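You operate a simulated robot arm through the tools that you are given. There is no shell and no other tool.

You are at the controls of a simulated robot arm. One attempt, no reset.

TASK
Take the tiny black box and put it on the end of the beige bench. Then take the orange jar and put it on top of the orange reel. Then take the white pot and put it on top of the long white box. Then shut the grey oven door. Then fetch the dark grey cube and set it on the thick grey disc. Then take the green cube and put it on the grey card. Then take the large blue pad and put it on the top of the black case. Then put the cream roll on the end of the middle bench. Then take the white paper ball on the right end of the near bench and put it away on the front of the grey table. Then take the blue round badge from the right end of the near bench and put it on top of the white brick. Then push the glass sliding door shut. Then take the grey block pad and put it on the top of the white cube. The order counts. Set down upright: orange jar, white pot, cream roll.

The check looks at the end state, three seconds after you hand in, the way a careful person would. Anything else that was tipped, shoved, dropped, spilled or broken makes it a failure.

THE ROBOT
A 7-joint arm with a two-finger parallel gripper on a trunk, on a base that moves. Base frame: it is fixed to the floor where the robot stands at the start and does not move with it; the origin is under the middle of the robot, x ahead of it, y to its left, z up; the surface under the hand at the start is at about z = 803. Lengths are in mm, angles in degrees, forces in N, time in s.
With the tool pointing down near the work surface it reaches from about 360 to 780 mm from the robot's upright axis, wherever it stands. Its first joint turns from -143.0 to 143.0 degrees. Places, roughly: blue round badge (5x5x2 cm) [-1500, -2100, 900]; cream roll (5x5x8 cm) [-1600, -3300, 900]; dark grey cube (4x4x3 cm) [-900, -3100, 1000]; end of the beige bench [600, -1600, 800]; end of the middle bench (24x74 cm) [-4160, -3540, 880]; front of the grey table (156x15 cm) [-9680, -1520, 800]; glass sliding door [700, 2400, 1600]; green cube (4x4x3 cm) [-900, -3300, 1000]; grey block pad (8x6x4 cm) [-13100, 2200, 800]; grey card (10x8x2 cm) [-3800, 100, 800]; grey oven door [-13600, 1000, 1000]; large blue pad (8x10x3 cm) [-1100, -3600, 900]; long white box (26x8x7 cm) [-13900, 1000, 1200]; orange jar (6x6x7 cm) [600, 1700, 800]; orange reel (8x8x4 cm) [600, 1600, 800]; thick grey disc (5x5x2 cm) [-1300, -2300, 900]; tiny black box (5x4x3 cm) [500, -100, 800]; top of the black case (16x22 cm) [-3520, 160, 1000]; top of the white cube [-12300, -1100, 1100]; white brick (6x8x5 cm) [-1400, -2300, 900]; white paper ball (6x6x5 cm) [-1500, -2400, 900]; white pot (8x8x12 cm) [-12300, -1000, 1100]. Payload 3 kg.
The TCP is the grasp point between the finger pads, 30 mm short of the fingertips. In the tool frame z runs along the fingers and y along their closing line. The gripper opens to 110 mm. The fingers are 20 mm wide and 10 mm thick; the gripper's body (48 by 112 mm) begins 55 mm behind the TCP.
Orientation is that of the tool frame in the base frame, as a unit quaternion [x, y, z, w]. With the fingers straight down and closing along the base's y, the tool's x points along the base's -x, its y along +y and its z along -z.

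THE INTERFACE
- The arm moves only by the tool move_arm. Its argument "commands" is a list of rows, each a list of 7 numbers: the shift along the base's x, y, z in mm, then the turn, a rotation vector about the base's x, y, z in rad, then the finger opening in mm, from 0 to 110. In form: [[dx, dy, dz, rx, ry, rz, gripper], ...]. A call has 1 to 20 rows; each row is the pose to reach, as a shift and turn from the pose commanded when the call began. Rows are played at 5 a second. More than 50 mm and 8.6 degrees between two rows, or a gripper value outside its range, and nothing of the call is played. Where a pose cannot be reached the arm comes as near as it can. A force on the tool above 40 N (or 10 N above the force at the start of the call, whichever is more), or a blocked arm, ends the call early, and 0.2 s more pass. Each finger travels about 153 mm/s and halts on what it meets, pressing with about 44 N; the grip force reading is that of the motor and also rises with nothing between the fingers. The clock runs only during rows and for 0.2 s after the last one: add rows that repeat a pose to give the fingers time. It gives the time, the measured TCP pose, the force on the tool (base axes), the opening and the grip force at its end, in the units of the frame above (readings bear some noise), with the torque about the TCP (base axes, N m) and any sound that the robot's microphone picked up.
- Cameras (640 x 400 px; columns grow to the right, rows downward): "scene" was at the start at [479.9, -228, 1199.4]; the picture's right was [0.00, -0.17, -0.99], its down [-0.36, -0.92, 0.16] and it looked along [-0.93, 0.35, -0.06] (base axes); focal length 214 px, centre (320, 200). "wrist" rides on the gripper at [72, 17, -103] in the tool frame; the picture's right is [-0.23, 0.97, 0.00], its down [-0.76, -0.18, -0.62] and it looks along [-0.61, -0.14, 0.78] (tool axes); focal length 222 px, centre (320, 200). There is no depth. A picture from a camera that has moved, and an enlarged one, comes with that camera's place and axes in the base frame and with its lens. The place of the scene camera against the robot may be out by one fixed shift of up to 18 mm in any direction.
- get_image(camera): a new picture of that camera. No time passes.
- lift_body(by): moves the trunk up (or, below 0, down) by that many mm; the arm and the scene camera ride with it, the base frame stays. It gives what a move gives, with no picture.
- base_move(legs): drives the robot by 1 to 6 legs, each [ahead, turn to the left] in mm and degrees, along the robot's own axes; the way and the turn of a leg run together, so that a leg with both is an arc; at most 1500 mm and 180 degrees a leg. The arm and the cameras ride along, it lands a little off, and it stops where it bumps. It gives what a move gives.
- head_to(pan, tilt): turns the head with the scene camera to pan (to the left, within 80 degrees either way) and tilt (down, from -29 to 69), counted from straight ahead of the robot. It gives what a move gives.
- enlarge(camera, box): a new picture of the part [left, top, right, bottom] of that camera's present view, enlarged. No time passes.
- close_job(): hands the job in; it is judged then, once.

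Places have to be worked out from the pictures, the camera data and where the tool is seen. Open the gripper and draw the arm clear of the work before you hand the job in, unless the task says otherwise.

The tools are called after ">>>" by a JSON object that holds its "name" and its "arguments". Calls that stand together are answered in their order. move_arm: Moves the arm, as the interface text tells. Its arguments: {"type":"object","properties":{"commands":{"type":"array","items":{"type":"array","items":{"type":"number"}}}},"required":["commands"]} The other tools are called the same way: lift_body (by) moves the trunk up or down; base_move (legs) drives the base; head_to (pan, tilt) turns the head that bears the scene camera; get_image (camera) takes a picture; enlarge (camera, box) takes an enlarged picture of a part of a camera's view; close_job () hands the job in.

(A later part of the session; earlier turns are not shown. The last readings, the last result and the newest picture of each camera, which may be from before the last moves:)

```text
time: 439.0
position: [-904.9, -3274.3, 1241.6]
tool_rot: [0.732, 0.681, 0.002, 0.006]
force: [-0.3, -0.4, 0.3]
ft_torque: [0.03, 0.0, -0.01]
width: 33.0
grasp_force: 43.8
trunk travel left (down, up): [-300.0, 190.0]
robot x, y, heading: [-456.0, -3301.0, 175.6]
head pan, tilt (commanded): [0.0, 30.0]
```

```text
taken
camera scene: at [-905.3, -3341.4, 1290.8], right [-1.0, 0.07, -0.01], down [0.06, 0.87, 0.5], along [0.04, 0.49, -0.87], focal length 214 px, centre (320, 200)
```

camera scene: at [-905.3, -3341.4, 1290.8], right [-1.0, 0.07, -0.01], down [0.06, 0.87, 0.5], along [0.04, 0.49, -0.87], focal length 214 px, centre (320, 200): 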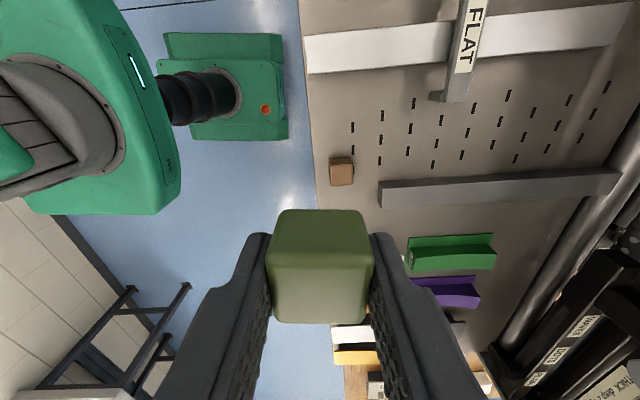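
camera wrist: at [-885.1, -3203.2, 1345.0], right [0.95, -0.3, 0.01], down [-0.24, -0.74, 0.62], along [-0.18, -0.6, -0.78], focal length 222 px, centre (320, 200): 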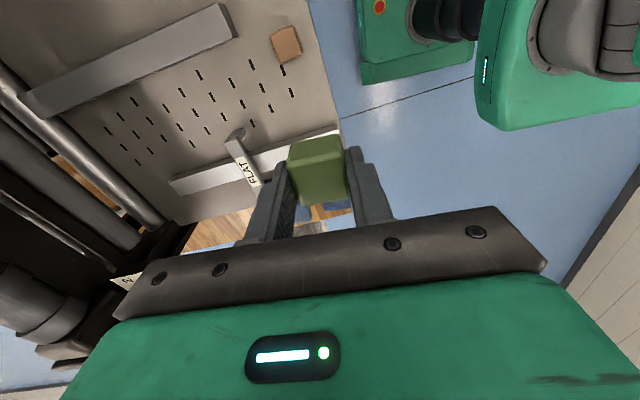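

Green cube held (33 mm). I restore the hand's yaw, then drive north out of the aisle toward the corridor.

>>> {"name": "move_arm", "arguments": {"commands": [[4, 0, 0, 0, 0, -0.14, 22], [8, 0, 0, 0, 0, -0.28, 22], [12, 0, 0, 0, 0, -0.42, 22], [16, 0, 0, 0, 0, -0.56, 22], [20, 0, 0, 0, 0, -0.7, 22], [20, 0, 0, 0, 0, -0.84, 22], [20, 0, 0, 0, 0, -0.98, 22], [20, 0, 0, 0, 0, -1.12, 22], [20, 0, 0, 0, 0, -1.26, 22], [20, 0, 0, 0, 0, -1.4, 22], [20, 0, 0, 0, 0, -1.5, 22]]}}

>>> {"name": "base_move", "arguments": {"legs": [[0, -86], [1100, 0], [950, 0]]}}

>>> {"name": "base_move", "arguments": {"legs": [[0, 90], [1500, 0], [1000, 0]]}}

```text
time: 441.4
position: [-883.8, -3272.4, 1242.8]
tool_rot: [1.0, -0.001, -0.002, 0.005]
force: [0.0, 0.2, -1.2]
ft_torque: [-0.01, -0.06, 0.02]
width: 32.7
grasp_force: 44.5
trunk travel left (down, up): [-300.0, 190.0]
robot x, y, heading: [-454.7, -3304.2, 175.6]
head pan, tilt (commanded): [0.0, 30.0]
```

```text
time: 455.4
position: [-443.1, -821.0, 1241.8]
tool_rot: [0.728, -0.686, -0.004, 0.003]
force: [-0.4, -0.9, 0.0]
ft_torque: [0.02, 0.01, -0.01]
width: 32.9
grasp_force: 44.1
trunk travel left (down, up): [-300.0, 190.0]
robot x, y, heading: [-450.2, -1250.1, 89.0]
head pan, tilt (commanded): [0.0, 30.0]
```

```text
time: 471.4
position: [-3366.0, -1167.8, 1242.4]
tool_rot: [1.0, 0.012, -0.001, 0.005]
force: [-0.3, -0.6, -1.6]
ft_torque: [-0.03, 0.01, 0.02]
width: 32.8
grasp_force: 43.7
trunk travel left (down, up): [-300.0, 190.0]
robot x, y, heading: [-2937.6, -1193.2, 176.9]
head pan, tilt (commanded): [0.0, 30.0]
```

In the corridor beside the cluttered bench now. I pan the head right to look at its contents.

>>> {"name": "head_to", "arguments": {"pan": -70, "tilt": 0}}

>>> {"name": "get_image", "arguments": {"camera": "scene"}}

>>> {"name": "enlarge", "arguments": {"camera": "scene", "box": [120, 60, 440, 300]}}

```text
time: 472.9
position: [-3365.6, -1168.9, 1243.2]
tool_rot: [1.0, 0.011, -0.003, 0.005]
force: [-0.4, -0.2, -0.2]
ft_torque: [-0.04, 0.01, 0.03]
width: 32.9
grasp_force: 43.8
trunk travel left (down, up): [-300.0, 190.0]
robot x, y, heading: [-2937.2, -1191.1, 177.1]
head pan, tilt (commanded): [-70.0, 0.0]
```

```text
taken
camera scene: at [-3472.3, -1092.4, 1351.5], right [0.0, 0.35, 0.94], down [1.0, 0.02, 0.0], along [-0.02, 0.94, -0.35], focal length 214 px, centre (320, 200)
```

scene: 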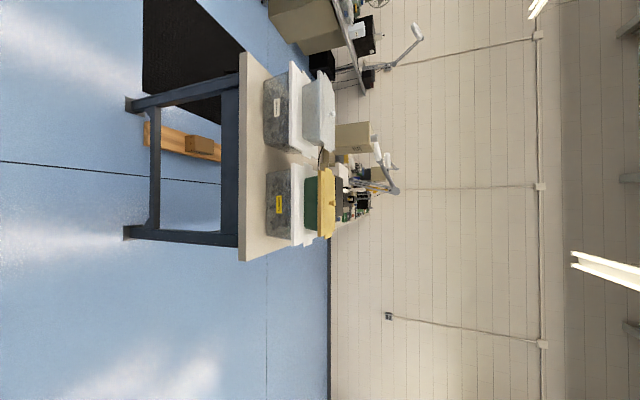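

```text
1.67 times, centred on (280, 180) of scene
camera zoom: at [-3472.3, -1092.4, 1351.5], right [0.0, 0.35, 0.94], down [1.0, 0.02, 0.0], along [-0.02, 0.94, -0.35], focal length 358 px, centre (387, 233)
```

zoom: 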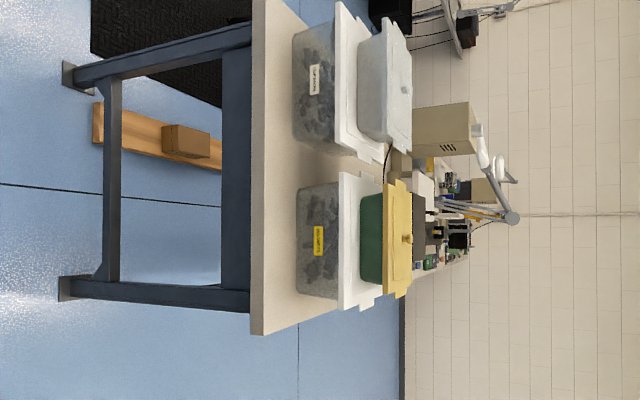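

The bench spans x -4007…-3271 with its south end at y≈-456. I look further west to see whether its west side is accessible.

>>> {"name": "head_to", "arguments": {"pan": -65, "tilt": -29}}

>>> {"name": "get_image", "arguments": {"camera": "scene"}}

```text
time: 473.8
position: [-3365.1, -1168.3, 1242.7]
tool_rot: [1.0, 0.011, -0.003, 0.005]
force: [-0.3, -0.2, -0.6]
ft_torque: [0.0, 0.03, 0.0]
width: 32.6
grasp_force: 44.0
trunk travel left (down, up): [-300.0, 190.0]
robot x, y, heading: [-2937.9, -1194.6, 177.1]
head pan, tilt (commanded): [-65.0, -28.6]
```

```text
taken
camera scene: at [-3511.8, -1117.1, 1354.4], right [-0.01, 0.43, 0.9], down [0.87, 0.45, -0.21], along [-0.5, 0.78, -0.38], focal length 214 px, centre (320, 200)
```

scene: 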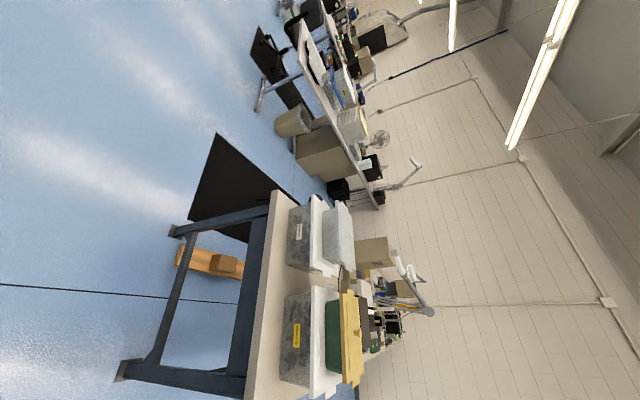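

The aisle west of the bench is free. I drive west, then north along its west side, and turn to face +x.

>>> {"name": "base_move", "arguments": {"legs": [[1500, 0], [80, 0], [0, -88], [1180, 0]]}}

>>> {"name": "head_to", "arguments": {"pan": -80, "tilt": 0}}

>>> {"name": "get_image", "arguments": {"camera": "scene"}}

```text
time: 490.3
position: [-4460.8, 388.7, 1245.5]
tool_rot: [0.728, -0.686, -0.007, -0.001]
force: [-0.8, -1.4, 0.2]
ft_torque: [0.16, -0.05, 0.04]
width: 33.0
grasp_force: 43.7
trunk travel left (down, up): [-300.0, 190.0]
robot x, y, heading: [-4470.4, -39.9, 87.3]
head pan, tilt (commanded): [-65.0, -28.6]
stopped in leg 4: the robot was blocked; the commanded pose is now the measured one
```

```text
time: 491.2
position: [-4461.2, 392.3, 1243.4]
tool_rot: [0.728, -0.686, -0.006, 0.001]
force: [0.1, -0.7, -0.6]
ft_torque: [0.02, -0.03, 0.02]
width: 32.7
grasp_force: 43.9
trunk travel left (down, up): [-300.0, 190.0]
robot x, y, heading: [-4468.4, -36.0, 87.4]
head pan, tilt (commanded): [-80.0, 0.0]
```

```text
taken
camera scene: at [-4372.8, 499.0, 1368.0], right [0.18, 0.0, 0.98], down [0.06, -1.0, -0.01], along [0.98, 0.06, -0.18], focal length 214 px, centre (320, 200)
```

scene: 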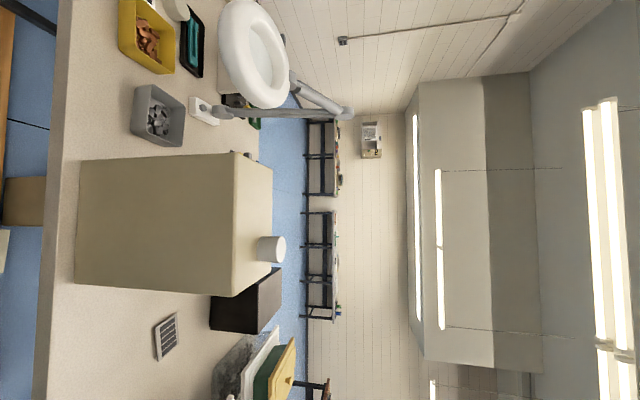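

The robot was stopped at y≈-37. I look at the floor ahead to see what is in the way.

>>> {"name": "head_to", "arguments": {"pan": 0, "tilt": -10}}

>>> {"name": "get_image", "arguments": {"camera": "scene"}}

>>> {"name": "head_to", "arguments": {"pan": -30, "tilt": 35}}

>>> {"name": "get_image", "arguments": {"camera": "scene"}}

```text
time: 492.8
position: [-4460.3, 390.1, 1243.6]
tool_rot: [0.728, -0.686, -0.005, 0.002]
force: [0.8, 0.3, -0.7]
ft_torque: [0.0, -0.03, 0.0]
width: 32.7
grasp_force: 43.7
trunk travel left (down, up): [-300.0, 190.0]
robot x, y, heading: [-4465.1, -36.7, 87.6]
head pan, tilt (commanded): [0.0, -10.0]
```

```text
taken
camera scene: at [-4462.7, 509.3, 1300.3], right [1.0, 0.06, -0.01], down [0.06, -0.98, -0.18], along [-0.02, 0.18, -0.98], focal length 214 px, centre (320, 200)
```

scene: 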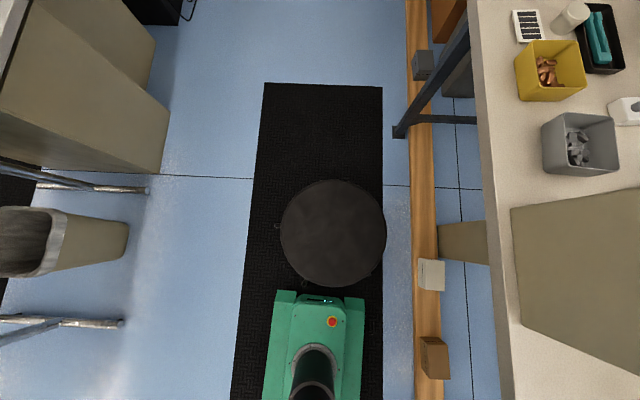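

```text
time: 493.9
position: [-4461.1, 389.7, 1244.5]
tool_rot: [0.729, -0.685, -0.007, 0.001]
force: [-0.1, 0.3, -1.3]
ft_torque: [-0.01, 0.0, -0.03]
width: 32.6
grasp_force: 44.1
trunk travel left (down, up): [-300.0, 190.0]
robot x, y, heading: [-4471.9, -39.8, 87.4]
head pan, tilt (commanded): [-30.0, 35.0]
```

```text
taken
camera scene: at [-4414.5, 440.7, 1307.5], right [0.87, 0.05, 0.49], down [-0.23, -0.84, 0.49], along [0.44, -0.54, -0.72], focal length 214 px, centre (320, 200)
```

scene: 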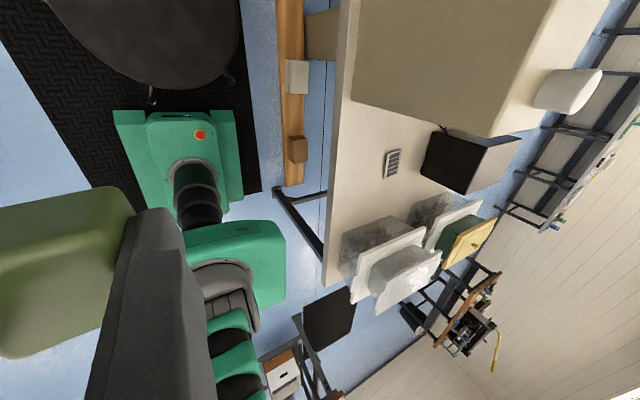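

A round stool stands right in front of the base (upright, apparently only touched). I back off 270 mm, turn right there to face the bench, and approach it from further south.

>>> {"name": "base_move", "arguments": {"legs": [[-270, 0], [0, -87.4]]}}

>>> {"name": "head_to", "arguments": {"pan": 0, "tilt": -25}}

>>> {"name": "get_image", "arguments": {"camera": "scene"}}

>>> {"name": "head_to", "arguments": {"pan": 70, "tilt": 0}}

>>> {"name": "get_image", "arguments": {"camera": "scene"}}

```text
time: 499.7
position: [-4051.1, -304.7, 1243.4]
tool_rot: [-0.048, 0.999, 0.006, 0.003]
force: [-0.4, 0.5, -0.5]
ft_torque: [0.01, 0.02, -0.01]
width: 32.8
grasp_force: 43.8
trunk travel left (down, up): [-300.0, 190.0]
robot x, y, heading: [-4481.7, -264.1, 0.2]
head pan, tilt (commanded): [-30.0, 35.0]
```

```text
time: 501.0
position: [-4051.4, -305.5, 1244.0]
tool_rot: [-0.049, 0.999, 0.006, 0.003]
force: [0.1, 0.4, -0.2]
ft_torque: [-0.01, -0.02, -0.02]
width: 32.7
grasp_force: 43.6
trunk travel left (down, up): [-300.0, 190.0]
robot x, y, heading: [-4481.2, -258.0, 0.1]
head pan, tilt (commanded): [0.0, -25.0]
```

```text
taken
camera scene: at [-3902.4, -298.9, 1314.2], right [0.1, -1.0, -0.01], down [-0.9, -0.08, -0.43], along [0.42, 0.05, -0.9], focal length 214 px, centre (320, 200)
```

scene: 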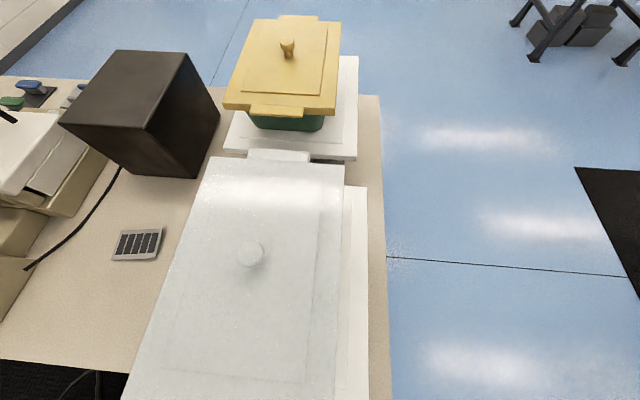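

```text
time: 502.4
position: [-4051.5, -305.4, 1244.6]
tool_rot: [-0.047, 0.999, 0.005, 0.002]
force: [-0.3, -0.4, -1.0]
ft_torque: [0.0, 0.01, -0.01]
width: 32.8
grasp_force: 43.7
trunk travel left (down, up): [-300.0, 190.0]
robot x, y, heading: [-4479.1, -263.2, 0.2]
head pan, tilt (commanded): [70.0, 0.0]
```

```text
taken
camera scene: at [-3946.1, -218.5, 1355.0], right [0.04, -0.33, -0.94], down [-1.0, -0.1, -0.01], along [-0.09, 0.94, -0.33], focal length 214 px, centre (320, 200)
```

scene: 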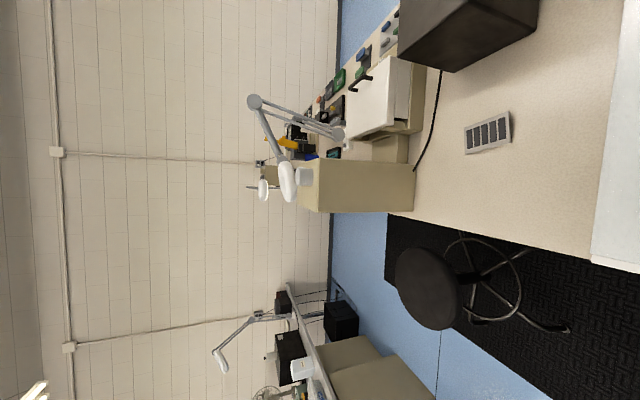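

The stool stands upright. I can see the grey card (with black stripes) at ≈[-3827,162] and the black case beyond. I drive 125 mm forward and swing the arm over to look down at the card.

>>> {"name": "base_move", "arguments": {"legs": [[125, 0]]}}

>>> {"name": "head_to", "arguments": {"pan": 0, "tilt": 0}}

>>> {"name": "move_arm", "arguments": {"commands": [[5, 45, 0, 0, 0, 0.05, 22], [10, 90, 0, 0, 0, 0.1, 22], [15, 135, 0, 0, 0, 0.15, 22], [20, 180, 0, 0, 0, 0.2, 22], [25, 225, 0, 0, 0, 0.25, 22], [30, 270, 0, 0, 0, 0.3, 22], [35, 315, 0, 0, 0, 0.3, 22], [40, 360, 0, 0, 0, 0.3, 22]]}}

>>> {"name": "get_image", "arguments": {"camera": "scene"}}

>>> {"name": "get_image", "arguments": {"camera": "wrist"}}

```text
time: 503.6
position: [-3925.8, -305.5, 1243.9]
tool_rot: [-0.047, 0.999, 0.005, 0.003]
force: [-0.8, 0.4, 0.3]
ft_torque: [0.01, -0.02, -0.03]
width: 32.6
grasp_force: 43.8
trunk travel left (down, up): [-300.0, 190.0]
robot x, y, heading: [-4354.3, -263.4, -0.3]
head pan, tilt (commanded): [70.0, 0.0]
```

```text
time: 505.1
position: [-3926.1, -305.5, 1245.7]
tool_rot: [-0.047, 0.999, 0.004, 0.004]
force: [-0.3, 0.8, -0.1]
ft_torque: [-0.02, 0.01, 0.03]
width: 33.1
grasp_force: 44.2
trunk travel left (down, up): [-300.0, 190.0]
robot x, y, heading: [-4354.4, -263.3, 0.1]
head pan, tilt (commanded): [0.0, 0.0]
```

```text
time: 506.9
position: [-3886.2, 53.9, 1244.8]
tool_rot: [-0.196, 0.981, 0.005, 0.002]
force: [-0.8, -0.7, -0.4]
ft_torque: [0.05, 0.01, -0.02]
width: 32.7
grasp_force: 44.1
trunk travel left (down, up): [-300.0, 190.0]
robot x, y, heading: [-4353.9, -263.2, 0.1]
head pan, tilt (commanded): [0.0, 0.0]
```

```text
taken
camera scene: at [-3779.7, 88.4, 1296.3], right [0.38, -0.92, -0.01], down [-0.92, -0.38, -0.01], along [0.0, 0.01, -1.0], focal length 214 px, centre (320, 200)
```

scene: 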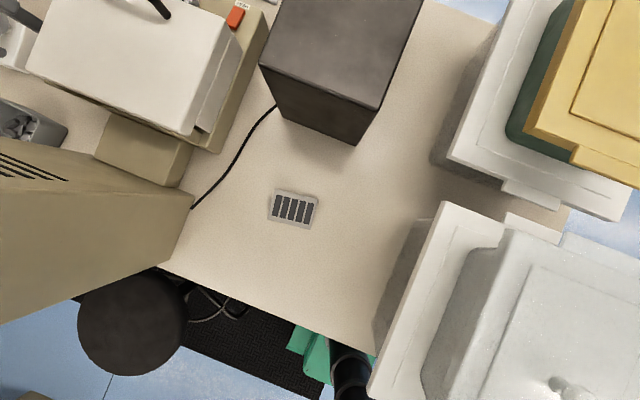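

```text
taken
camera wrist: at [-3960.5, 38.6, 1349.7], right [-0.16, 0.99, 0.01], down [0.77, 0.12, 0.63], along [0.62, 0.11, -0.78], focal length 222 px, centre (320, 200)
```

wrist: 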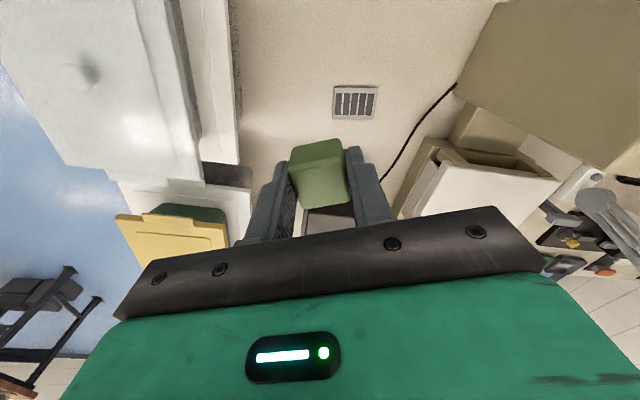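

Card centre triangulates to ≈[-3825,150,~798]. I move over it at height, then descend to ~15 mm above.

>>> {"name": "move_arm", "arguments": {"commands": [[20, 32, 0, 0, 0, 0, 22], [40, 64, 0, 0, 0, 0, 22], [61, 96, 0, 0, 0, 0, 22], [61, 96, -45, 0, 0, 0, 22], [61, 96, -90, 0, 0, 0, 22], [61, 96, -135, 0, 0, 0, 22], [61, 96, -180, 0, 0, 0, 22], [61, 96, -225, 0, 0, 0, 22], [61, 96, -270, 0, 0, 0, 22], [61, 96, -270, 0, 0, 0, 22]]}}

>>> {"name": "head_to", "arguments": {"pan": 0, "tilt": 30}}

>>> {"name": "get_image", "arguments": {"camera": "scene"}}

>>> {"name": "get_image", "arguments": {"camera": "wrist"}}

```text
time: 509.1
position: [-3823.4, 149.5, 973.9]
tool_rot: [-0.197, 0.98, 0.006, 0.002]
force: [0.3, -1.1, -0.9]
ft_torque: [0.0, -0.01, 0.01]
width: 32.7
grasp_force: 44.1
out of reach, approached as far as the arm can: row 2, 3, 4
trunk travel left (down, up): [-300.0, 190.0]
robot x, y, heading: [-4354.3, -260.9, -0.1]
head pan, tilt (commanded): [0.0, 0.0]
```

```text
time: 510.0
position: [-3823.5, 148.8, 975.2]
tool_rot: [-0.196, 0.981, 0.006, 0.001]
force: [-0.2, 0.6, -1.0]
ft_torque: [0.02, 0.0, 0.01]
width: 32.7
grasp_force: 43.5
trunk travel left (down, up): [-300.0, 190.0]
robot x, y, heading: [-4354.9, -261.9, 0.1]
head pan, tilt (commanded): [0.0, 30.0]
```

```text
taken
camera scene: at [-3762.5, 166.1, 1024.3], right [0.38, -0.92, -0.01], down [-0.8, -0.34, 0.49], along [-0.46, -0.18, -0.87], focal length 214 px, centre (320, 200)
```

scene: 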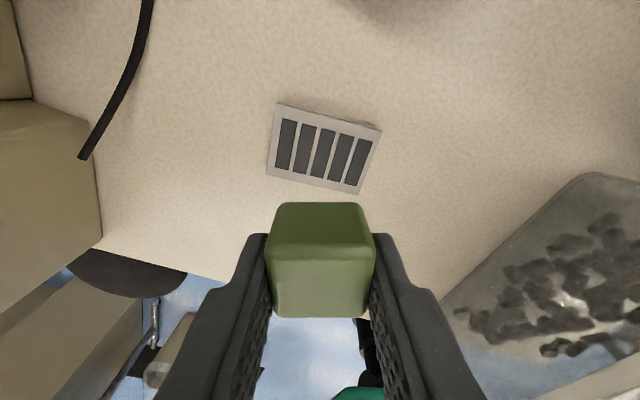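

```text
taken
camera wrist: at [-3898.8, 134.8, 1078.3], right [-0.16, 0.99, 0.01], down [0.77, 0.12, 0.63], along [0.62, 0.11, -0.78], focal length 222 px, centre (320, 200)
```

wrist: 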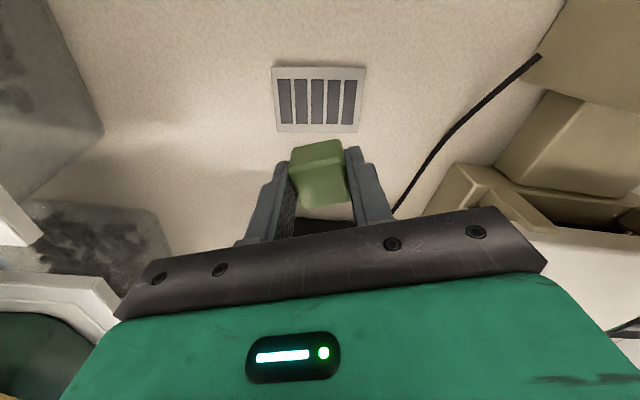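

Card is right below. I descend to ~12 mm above it, then creep to contact.

>>> {"name": "move_arm", "arguments": {"commands": [[-1, -1, -40, 0, 0, 0, 22], [-1, -1, -80, 0, 0, 0, 22], [-1, -1, -110, 0, 0, 0, 22], [-1, -1, -122, 0, 0, 0, 22], [-1, -1, -122, 0, 0, 0, 22]]}}

>>> {"name": "get_image", "arguments": {"camera": "scene"}}

>>> {"name": "get_image", "arguments": {"camera": "wrist"}}

```text
time: 511.2
position: [-3825.4, 148.7, 852.3]
tool_rot: [-0.196, 0.981, 0.005, 0.002]
force: [0.0, -0.6, -1.3]
ft_torque: [-0.02, -0.02, 0.01]
width: 32.6
grasp_force: 43.5
trunk travel left (down, up): [-300.0, 190.0]
robot x, y, heading: [-4357.5, -262.7, 0.1]
head pan, tilt (commanded): [0.0, 30.0]
```

```text
taken
camera scene: at [-3763.3, 165.0, 901.4], right [0.38, -0.92, -0.01], down [-0.8, -0.34, 0.49], along [-0.46, -0.18, -0.87], focal length 214 px, centre (320, 200)
```

scene: 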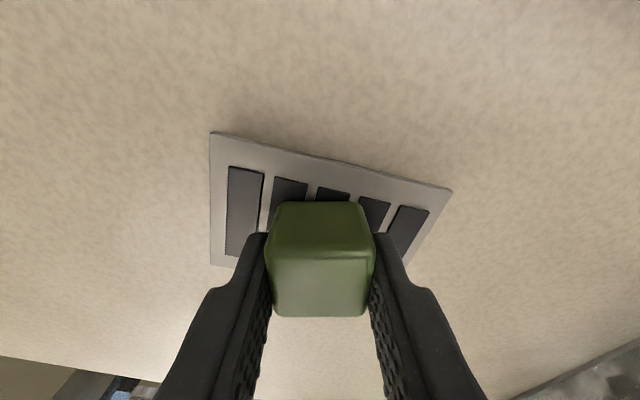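

```text
taken
camera wrist: at [-3899.5, 133.7, 955.3], right [-0.16, 0.99, 0.01], down [0.77, 0.12, 0.63], along [0.62, 0.11, -0.78], focal length 222 px, centre (320, 200)
```

wrist: 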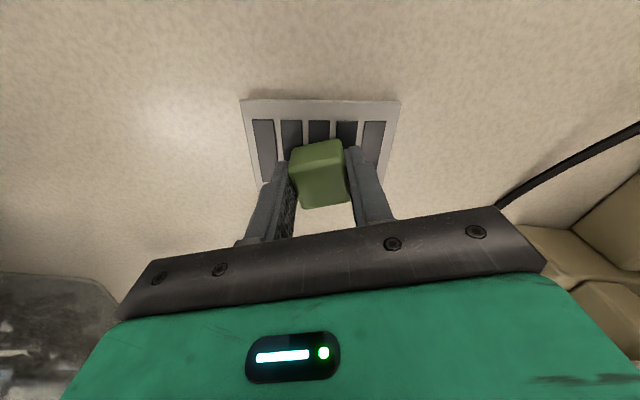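

Cube is over the middle of the card. I creep down to contact.

>>> {"name": "move_arm", "arguments": {"commands": [[0, 0, -3, 0, 0, 0, 22], [0, 0, -6, 0, 0, 0, 22], [0, 0, -8, 0, 0, 0, 22], [0, 0, -8, 0, 0, 0, 22]]}}

```text
time: 512.2
position: [-3825.2, 148.9, 846.7]
tool_rot: [-0.196, 0.981, 0.006, 0.003]
force: [-0.8, -1.5, 30.4]
ft_torque: [-0.3, 0.02, 0.01]
width: 32.5
grasp_force: 44.1
trunk travel left (down, up): [-300.0, 190.0]
robot x, y, heading: [-4356.4, -259.8, 0.0]
head pan, tilt (commanded): [0.0, 30.0]
```

Contact (30 N). I ease up 2 mm and open.

>>> {"name": "move_arm", "arguments": {"commands": [[0, 0, 1.5, 0, 0, 0, 22], [0, 0, 2, 0, 0, 0, 22]]}}

>>> {"name": "move_arm", "arguments": {"commands": [[0, 0, 0, 0, 0, 0, 36], [0, 0, 0, 0, 0, 0, 44], [0, 0, 0, 0, 0, 0, 54], [0, 0, 0, 0, 0, 0, 54]]}}

>>> {"name": "get_image", "arguments": {"camera": "scene"}}

```text
time: 512.8
position: [-3825.5, 148.0, 847.2]
tool_rot: [-0.196, 0.981, 0.004, 0.001]
force: [2.3, 1.0, 13.4]
ft_torque: [-0.06, -0.13, 0.03]
width: 32.3
grasp_force: 44.3
trunk travel left (down, up): [-300.0, 190.0]
robot x, y, heading: [-4354.4, -262.9, -0.1]
head pan, tilt (commanded): [0.0, 30.0]
```

```text
time: 513.8
position: [-3825.4, 150.2, 846.3]
tool_rot: [-0.197, 0.98, 0.004, 0.001]
force: [0.1, -0.1, -0.4]
ft_torque: [-0.02, 0.02, 0.01]
width: 53.8
grasp_force: 0.0
trunk travel left (down, up): [-300.0, 190.0]
robot x, y, heading: [-4358.0, -262.2, 0.1]
head pan, tilt (commanded): [0.0, 30.0]
```

```text
taken
camera scene: at [-3763.7, 165.5, 896.3], right [0.38, -0.92, -0.01], down [-0.8, -0.34, 0.49], along [-0.46, -0.18, -0.87], focal length 214 px, centre (320, 200)
```

scene: 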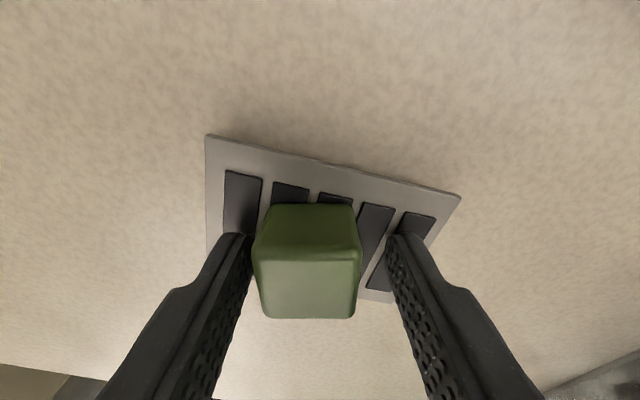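

The cube rests on the card. I shift the hand ~5 mm so neither finger rubs, and rise.

>>> {"name": "move_arm", "arguments": {"commands": [[-1, 2.3, 0, 0, 0, 0, 58], [-2, 4.6, 0, 0, 0, 0, 60], [-2, 4.6, 15, 0, 0, 0, 60], [-2, 4.6, 45, 0, 0, 0, 60], [-2, 4.6, 90, 0, 0, 0, 70], [-2, 4.6, 135, 0, 0, 0, 80], [-2, 4.6, 180, 0, 0, 0, 90], [-2, 4.6, 225, 0, 0, 0, 100]]}}

>>> {"name": "get_image", "arguments": {"camera": "scene"}}

>>> {"name": "get_image", "arguments": {"camera": "wrist"}}

```text
time: 515.6
position: [-3824.5, 153.9, 1072.1]
tool_rot: [-0.195, 0.981, 0.005, 0.002]
force: [-0.4, 0.2, 0.6]
ft_torque: [-0.01, 0.0, 0.0]
width: 99.9
grasp_force: 0.0
trunk travel left (down, up): [-300.0, 190.0]
robot x, y, heading: [-4353.4, -260.4, -0.1]
head pan, tilt (commanded): [0.0, 30.0]
```

```text
taken
camera scene: at [-3764.1, 170.9, 1121.5], right [0.38, -0.92, -0.01], down [-0.8, -0.34, 0.49], along [-0.46, -0.18, -0.87], focal length 214 px, centre (320, 200)
```

scene: 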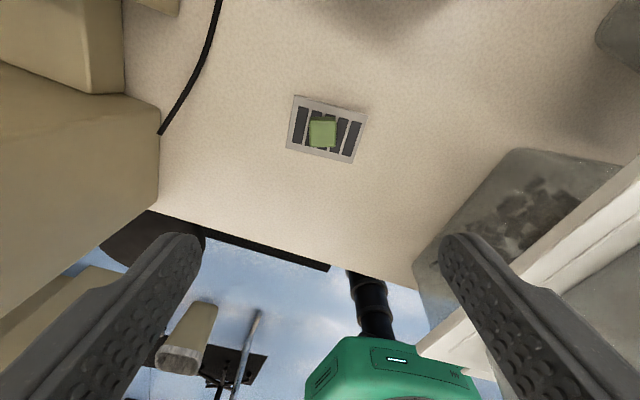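

```text
taken
camera wrist: at [-3900.3, 139.7, 1175.4], right [-0.16, 0.99, 0.01], down [0.77, 0.12, 0.63], along [0.62, 0.11, -0.78], focal length 222 px, centre (320, 200)
```

wrist: 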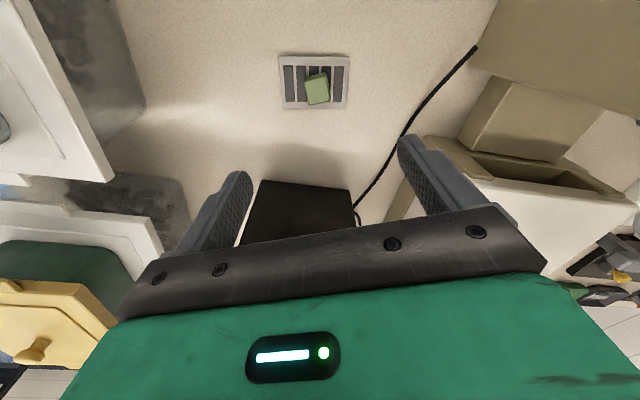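

Green cube sits on the grey card. Next: the large blue pad at the far bench's end. I lift and retract the arm, then drive back around.

>>> {"name": "move_arm", "arguments": {"commands": [[0, 0, 45, 0, 0, 0, 110], [0, 0, 90, 0, 0, 0, 110], [0, 0, 135, 0, 0, 0, 110], [0, 0, 170, 0, 0, 0, 110], [-15, -45, 172, 0, 0, -0.06, 110], [-28, -90, 172, 0, 0, -0.12, 110], [-40, -135, 172, 0, 0, -0.18, 110], [-52, -180, 172, 0, 0, -0.24, 110], [-64, -225, 172, 0, 0, -0.3, 110], [-76, -270, 172, 0, 0, -0.35, 110], [-88, -315, 172, 0, 0, -0.39, 110], [-98, -360, 172, 0, 0, -0.39, 110], [-98, -400, 172, 0, 0, -0.39, 110]]}}

>>> {"name": "base_move", "arguments": {"legs": [[-130, 0], [0, -90], [900, 0], [0, 90]]}}

>>> {"name": "base_move", "arguments": {"legs": [[1500, 0], [1500, 0], [1020, 0], [0, -90]]}}

```text
time: 518.4
position: [-3925.0, -246.6, 1244.0]
tool_rot: [-0.003, 1.0, 0.004, 0.004]
force: [0.6, 0.6, -0.9]
ft_torque: [-0.05, -0.03, 0.01]
width: 110.0
grasp_force: 0.0
out of reach, approached as far as the arm can: row 3, 4, 5
trunk travel left (down, up): [-300.0, 190.0]
robot x, y, heading: [-4356.0, -255.8, 0.1]
head pan, tilt (commanded): [0.0, 30.0]
```

```text
time: 531.8
position: [-4062.2, -1139.4, 1245.2]
tool_rot: [0.003, 1.0, 0.004, 0.002]
force: [-0.4, 0.2, 0.4]
ft_torque: [-0.02, 0.04, -0.01]
width: 109.9
grasp_force: 0.0
trunk travel left (down, up): [-300.0, 190.0]
robot x, y, heading: [-4487.8, -1190.6, -1.1]
head pan, tilt (commanded): [0.0, 30.0]
```

```text
time: 555.1
position: [-396.3, -1629.1, 1245.5]
tool_rot: [0.699, 0.715, 0.001, 0.006]
force: [0.4, 0.0, 0.2]
ft_torque: [0.01, 0.01, 0.01]
width: 110.0
grasp_force: 0.1
trunk travel left (down, up): [-300.0, 190.0]
robot x, y, heading: [-403.8, -1204.9, -88.7]
head pan, tilt (commanded): [0.0, 30.0]
```

I continue south along the east aisle to y≈-3450 and turn to face the bench's south end.

>>> {"name": "base_move", "arguments": {"legs": [[1500, 0], [750, 0]]}}

>>> {"name": "base_move", "arguments": {"legs": [[0, -90]]}}

>>> {"name": "head_to", "arguments": {"pan": 0, "tilt": 0}}

>>> {"name": "get_image", "arguments": {"camera": "scene"}}

>>> {"name": "get_image", "arguments": {"camera": "wrist"}}

```text
time: 566.2
position: [-311.3, -3880.1, 1244.9]
tool_rot: [0.69, 0.724, 0.001, 0.006]
force: [0.2, 0.2, 0.4]
ft_torque: [-0.03, 0.01, -0.01]
width: 109.9
grasp_force: 0.1
trunk travel left (down, up): [-300.0, 190.0]
robot x, y, heading: [-330.4, -3450.5, -87.9]
head pan, tilt (commanded): [0.0, 30.0]
```

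```text
time: 570.5
position: [-764.6, -3484.1, 1244.9]
tool_rot: [0.999, 0.036, -0.002, 0.005]
force: [-1.0, 0.4, 0.1]
ft_torque: [-0.03, -0.04, -0.01]
width: 109.7
grasp_force: 0.0
trunk travel left (down, up): [-300.0, 190.0]
robot x, y, heading: [-332.0, -3497.3, -175.8]
head pan, tilt (commanded): [0.0, 30.0]
```

```text
time: 571.4
position: [-762.4, -3483.9, 1245.8]
tool_rot: [0.999, 0.035, -0.002, 0.005]
force: [-0.5, -0.8, -0.3]
ft_torque: [0.0, 0.01, -0.04]
width: 110.2
grasp_force: 0.0
trunk travel left (down, up): [-300.0, 190.0]
robot x, y, heading: [-332.1, -3500.4, -175.7]
head pan, tilt (commanded): [0.0, 0.0]
```

```text
taken
camera scene: at [-867.6, -3498.6, 1296.5], right [-0.07, 1.0, -0.01], down [1.0, 0.07, -0.01], along [-0.01, -0.01, -1.0], focal length 214 px, centre (320, 200)
```

scene: 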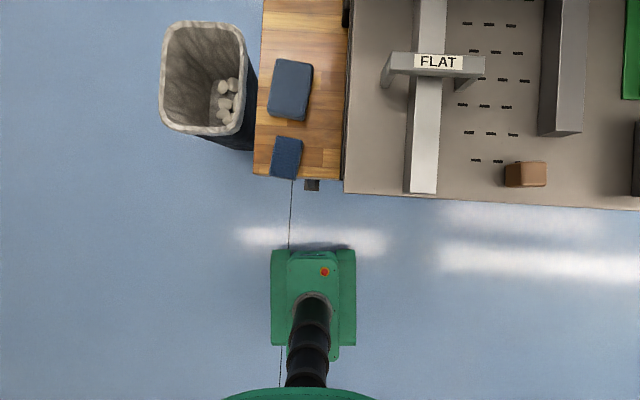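

```text
taken
camera wrist: at [-689.9, -3496.6, 1349.5], right [-0.16, -0.99, 0.01], down [-0.77, 0.13, 0.63], along [-0.62, 0.09, -0.78], focal length 222 px, centre (320, 200)
```

wrist: 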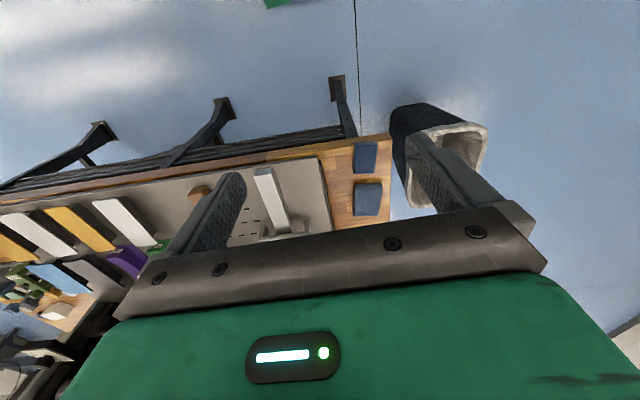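

Two blue pads; the larger is at ≈[-1069,-3564], 57 mm clear of the tray edge, turned ~-10°. I drive 230 mm forward and position the hand above it.

>>> {"name": "base_move", "arguments": {"legs": [[230, 0]]}}

>>> {"name": "move_arm", "arguments": {"commands": [[-12, -14, -25, 0, 0, -0.05, 110], [-24, -28, -50, 0, 0, -0.1, 110], [-36, -42, -75, 0, 0, -0.15, 110], [-48, -56, -100, 0, 0, -0.2, 110], [-60, -65, -125, 0, 0, -0.244, 110], [-70, -68, -150, 0, 0, -0.244, 110], [-70, -68, -150, 0, 0, -0.244, 110]]}}

>>> {"name": "head_to", "arguments": {"pan": 0, "tilt": 30}}

>>> {"name": "get_image", "arguments": {"camera": "scene"}}

>>> {"name": "get_image", "arguments": {"camera": "wrist"}}

```text
time: 573.1
position: [-992.3, -3501.6, 1246.4]
tool_rot: [0.999, 0.036, -0.003, 0.004]
force: [0.3, -0.2, 0.3]
ft_torque: [0.01, 0.03, -0.01]
width: 110.2
grasp_force: 0.0
trunk travel left (down, up): [-300.0, 190.0]
robot x, y, heading: [-566.1, -3520.4, -175.6]
head pan, tilt (commanded): [0.0, 0.0]
```

```text
time: 574.8
position: [-1062.0, -3570.1, 1094.8]
tool_rot: [0.996, -0.086, -0.004, 0.004]
force: [0.1, -0.7, 0.2]
ft_torque: [0.01, -0.03, -0.04]
width: 110.2
grasp_force: 0.1
trunk travel left (down, up): [-300.0, 190.0]
robot x, y, heading: [-561.1, -3517.8, -175.4]
head pan, tilt (commanded): [0.0, 0.0]
```

```text
time: 575.7
position: [-1061.9, -3570.9, 1096.1]
tool_rot: [0.996, -0.086, -0.004, 0.004]
force: [-0.1, -0.1, -0.6]
ft_torque: [0.0, -0.01, 0.03]
width: 110.0
grasp_force: 0.1
trunk travel left (down, up): [-300.0, 190.0]
robot x, y, heading: [-562.3, -3521.7, -175.7]
head pan, tilt (commanded): [0.0, 30.0]
```

```text
taken
camera scene: at [-1117.8, -3565.9, 1144.9], right [0.17, 0.99, -0.01], down [0.86, -0.14, 0.49], along [0.48, -0.09, -0.87], focal length 214 px, centre (320, 200)
```

scene: 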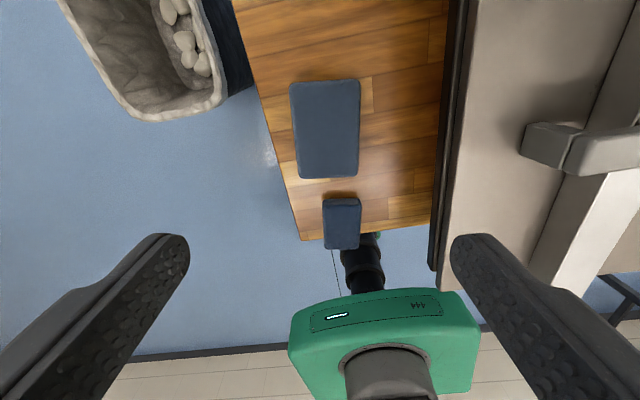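

```text
taken
camera wrist: at [-993.8, -3599.6, 1198.7], right [-0.39, -0.92, 0.01], down [-0.71, 0.31, 0.63], along [-0.58, 0.24, -0.78], focal length 222 px, centre (320, 200)
```

wrist: 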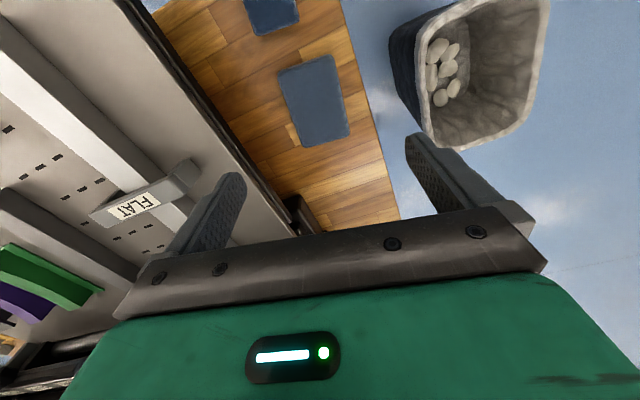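

Aligned with the pad. I zoom both cameras for height and centre.

>>> {"name": "enlarge", "arguments": {"camera": "scene", "box": [250, 60, 410, 200]}}

>>> {"name": "enlarge", "arguments": {"camera": "wrist", "box": [240, 30, 390, 170]}}

```text
2.86 times, centred on (330, 130) of scene
camera zoom: at [-1117.8, -3565.9, 1144.9], right [0.17, 0.99, -0.01], down [0.86, -0.14, 0.49], along [0.48, -0.09, -0.87], focal length 613 px, centre (291, 400)
```

zoom: 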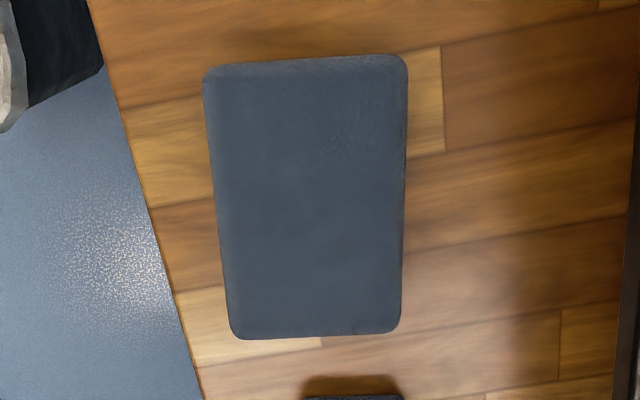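

```text
2.86 times, centred on (315, 100) of wrist
camera zoom: at [-993.8, -3599.6, 1198.7], right [-0.39, -0.92, 0.01], down [-0.71, 0.31, 0.63], along [-0.58, 0.24, -0.78], focal length 635 px, centre (334, 486)
```

zoom: 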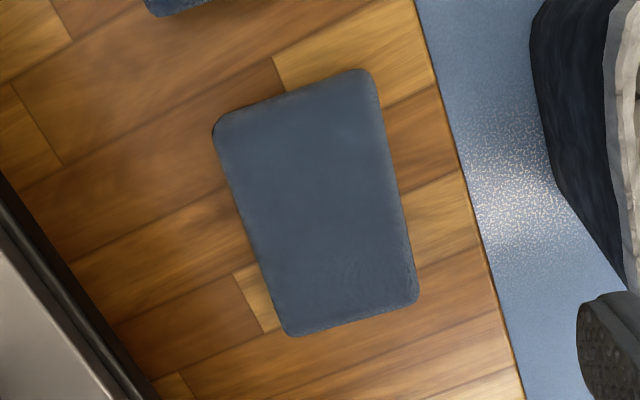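

Pad top centre ≈[-1072,-3564.5,902]; the basket is low and far. I descend over it to TCP z≈912.

>>> {"name": "move_arm", "arguments": {"commands": [[-5, 3, -45, 0, 0, 0.02, 110], [-10, 6, -90, 0, 0, 0.03, 110], [-10, 6, -135, 0, 0, 0.03, 110], [-10, 6, -170, 0, 0, 0.03, 110], [-10, 6, -183, 0, 0, 0.03, 110], [-10, 6, -183, 0, 0, 0.03, 110]]}}

>>> {"name": "get_image", "arguments": {"camera": "scene"}}

>>> {"name": "get_image", "arguments": {"camera": "wrist"}}

```text
time: 577.1
position: [-1075.5, -3564.9, 916.5]
tool_rot: [0.997, -0.071, -0.007, 0.004]
force: [4.0, -0.6, 12.6]
ft_torque: [0.72, -0.33, -0.19]
width: 110.1
grasp_force: 0.1
trunk travel left (down, up): [-300.0, 190.0]
robot x, y, heading: [-565.5, -3516.6, -175.6]
head pan, tilt (commanded): [0.0, 30.0]
stopped in row 6: the force on the tool passed its limit at 42 N (the readings are from after the stop); the commanded pose is now the measured one
```

```text
taken
camera scene: at [-1130.2, -3563.3, 965.9], right [0.14, 0.99, -0.01], down [0.86, -0.12, 0.49], along [0.48, -0.08, -0.87], focal length 214 px, centre (320, 200)
```

scene: 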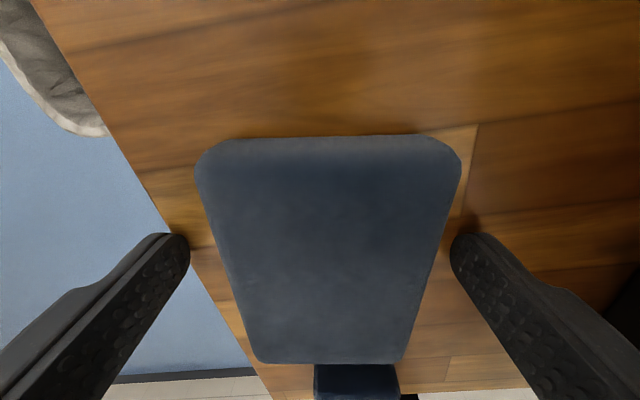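

```text
taken
camera wrist: at [-1004.6, -3593.0, 1018.8], right [-0.36, -0.93, 0.01], down [-0.72, 0.29, 0.63], along [-0.59, 0.22, -0.77], focal length 222 px, centre (320, 200)
```

wrist: 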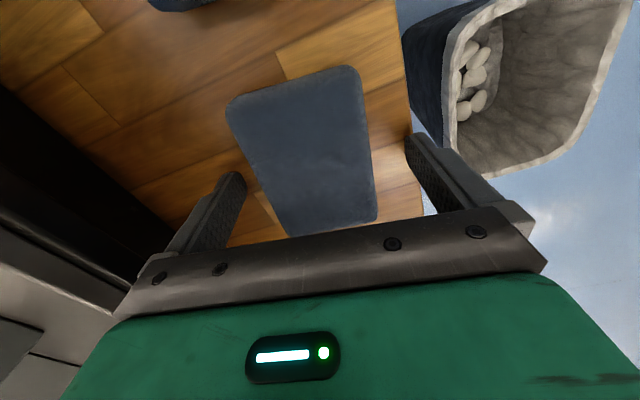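

The fingertips touched the bench (z≈886). I raise 3 mm, centre by +5 mm in y, and close on the pad.

>>> {"name": "move_arm", "arguments": {"commands": [[0, 0, 3, 0, 0, 0, 110], [0, 5, 3, 0, 0, 0, 110], [0, 5, 3, 0, 0, 0, 95], [0, 5, 3, 0, 0, 0, 80], [0, 5, 3, 0, 0, 0, 66], [0, 5, 3, 0, 0, 0, 55], [0, 5, 3, 0, 0, 0, 55], [0, 5, 3, 0, 0, 0, 55]]}}

>>> {"name": "get_image", "arguments": {"camera": "scene"}}

>>> {"name": "get_image", "arguments": {"camera": "wrist"}}

```text
time: 579.0
position: [-1075.5, -3560.5, 917.5]
tool_rot: [0.997, -0.071, -0.005, 0.005]
force: [-1.2, 0.7, 2.7]
ft_torque: [0.12, -0.01, 0.09]
width: 68.7
grasp_force: 43.8
trunk travel left (down, up): [-300.0, 190.0]
robot x, y, heading: [-566.1, -3515.8, -175.6]
head pan, tilt (commanded): [0.0, 30.0]
```

```text
taken
camera scene: at [-1130.6, -3558.3, 968.0], right [0.14, 0.99, -0.01], down [0.86, -0.12, 0.49], along [0.48, -0.08, -0.87], focal length 214 px, centre (320, 200)
```

scene: 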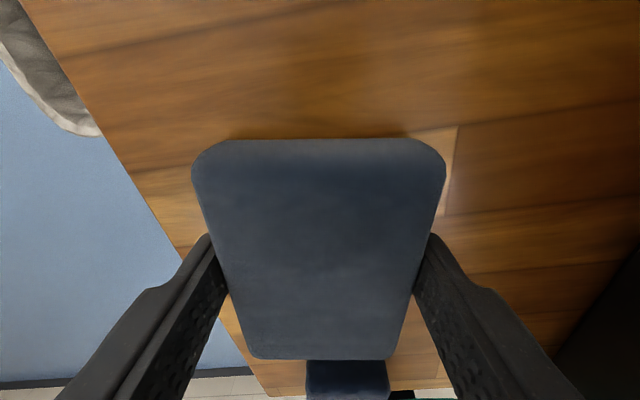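

```text
taken
camera wrist: at [-1005.1, -3588.0, 1021.1], right [-0.36, -0.93, 0.01], down [-0.72, 0.29, 0.63], along [-0.59, 0.22, -0.78], focal length 222 px, centre (320, 200)
```

wrist: 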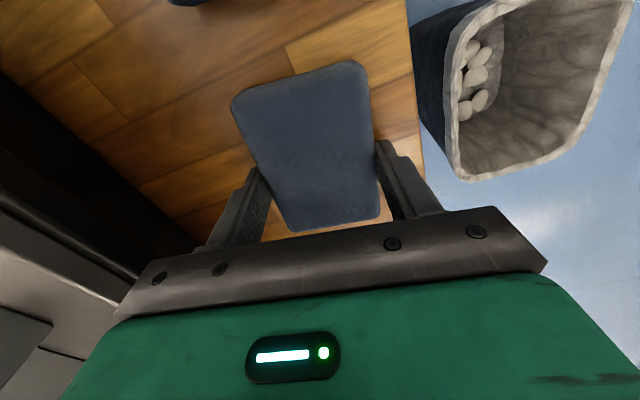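

Gripped at 68.7 mm. I lift straight up and check.

>>> {"name": "move_arm", "arguments": {"commands": [[0, 0, 15, 0, 0, 0, 55], [0, 0, 45, 0, 0, 0, 55], [0, 0, 90, 0, 0, 0, 55], [0, 0, 135, 0, 0, 0, 55], [0, 0, 180, 0, 0, 0, 55], [20, 0, 225, 0, 0, 0, 55], [50, 0, 260, 0, 0, 0, 55], [80, 20, 290, 0, 0, 0, 55]]}}

>>> {"name": "get_image", "arguments": {"camera": "wrist"}}

>>> {"name": "get_image", "arguments": {"camera": "scene"}}

```text
time: 580.8
position: [-995.1, -3542.0, 1206.5]
tool_rot: [0.998, -0.07, -0.007, 0.005]
force: [0.0, -0.8, -0.2]
ft_torque: [0.03, -0.01, -0.04]
width: 68.7
grasp_force: 43.9
trunk travel left (down, up): [-300.0, 190.0]
robot x, y, heading: [-565.0, -3517.9, -175.6]
head pan, tilt (commanded): [0.0, 30.0]
```

```text
taken
camera wrist: at [-925.5, -3569.3, 1310.0], right [-0.36, -0.93, 0.01], down [-0.72, 0.29, 0.63], along [-0.59, 0.22, -0.78], focal length 222 px, centre (320, 200)
```

wrist: 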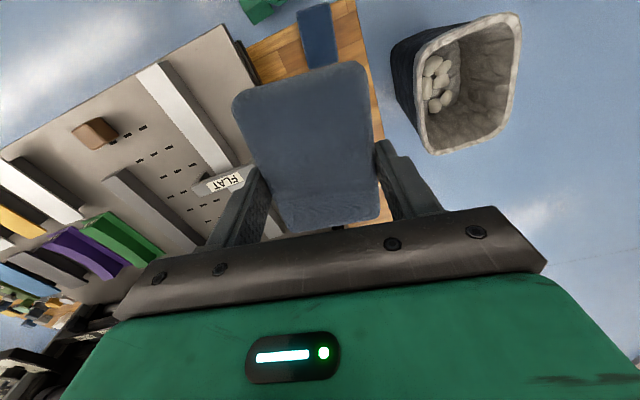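

```text
taken
camera scene: at [-1050.9, -3539.6, 1256.8], right [0.14, 0.99, -0.01], down [0.86, -0.12, 0.49], along [0.48, -0.08, -0.87], focal length 214 px, centre (320, 200)
```

scene: 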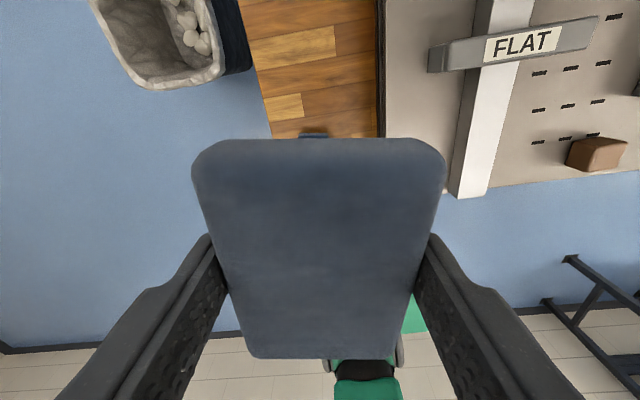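

Pad held level. I drive north out of the aisle, then diagonally across to the east side of the cluttered bench.

>>> {"name": "base_move", "arguments": {"legs": [[-60, 0], [0, -94.5], [1500, 0], [820, 0]]}}

>>> {"name": "base_move", "arguments": {"legs": [[0, 59], [1300, 0], [1250, 0], [0, 31]]}}

>>> {"name": "head_to", "arguments": {"pan": 0, "tilt": -28}}

>>> {"name": "get_image", "arguments": {"camera": "scene"}}

```text
time: 596.9
position: [-486.9, -741.8, 1206.0]
tool_rot: [-0.633, 0.774, 0.008, 0.001]
force: [0.6, -1.0, 0.4]
ft_torque: [0.01, 0.03, -0.02]
width: 68.8
grasp_force: 44.0
trunk travel left (down, up): [-300.0, 190.0]
robot x, y, heading: [-486.0, -1174.5, 91.2]
head pan, tilt (commanded): [0.0, 30.0]
```

```text
time: 613.6
position: [-3144.3, 88.5, 1205.9]
tool_rot: [0.995, -0.099, -0.007, 0.005]
force: [0.4, 0.5, -0.2]
ft_torque: [0.0, 0.02, 0.0]
width: 69.1
grasp_force: 44.2
trunk travel left (down, up): [-300.0, 190.0]
robot x, y, heading: [-2709.5, 113.0, -179.1]
head pan, tilt (commanded): [0.0, 30.0]
```

```text
time: 614.9
position: [-3143.5, 89.3, 1207.1]
tool_rot: [0.995, -0.098, -0.006, 0.005]
force: [-0.6, 0.3, -0.6]
ft_torque: [-0.02, 0.02, -0.01]
width: 68.7
grasp_force: 43.8
trunk travel left (down, up): [-300.0, 190.0]
robot x, y, heading: [-2708.8, 106.6, -178.9]
head pan, tilt (commanded): [0.0, -28.0]
```

```text
taken
camera scene: at [-3285.0, 111.8, 1281.0], right [0.2, 0.98, -0.01], down [0.86, -0.18, -0.48], along [-0.47, 0.09, -0.88], focal length 214 px, centre (320, 200)
```

scene: 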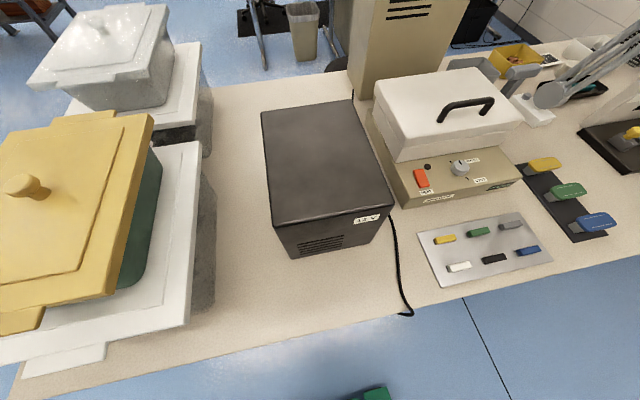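

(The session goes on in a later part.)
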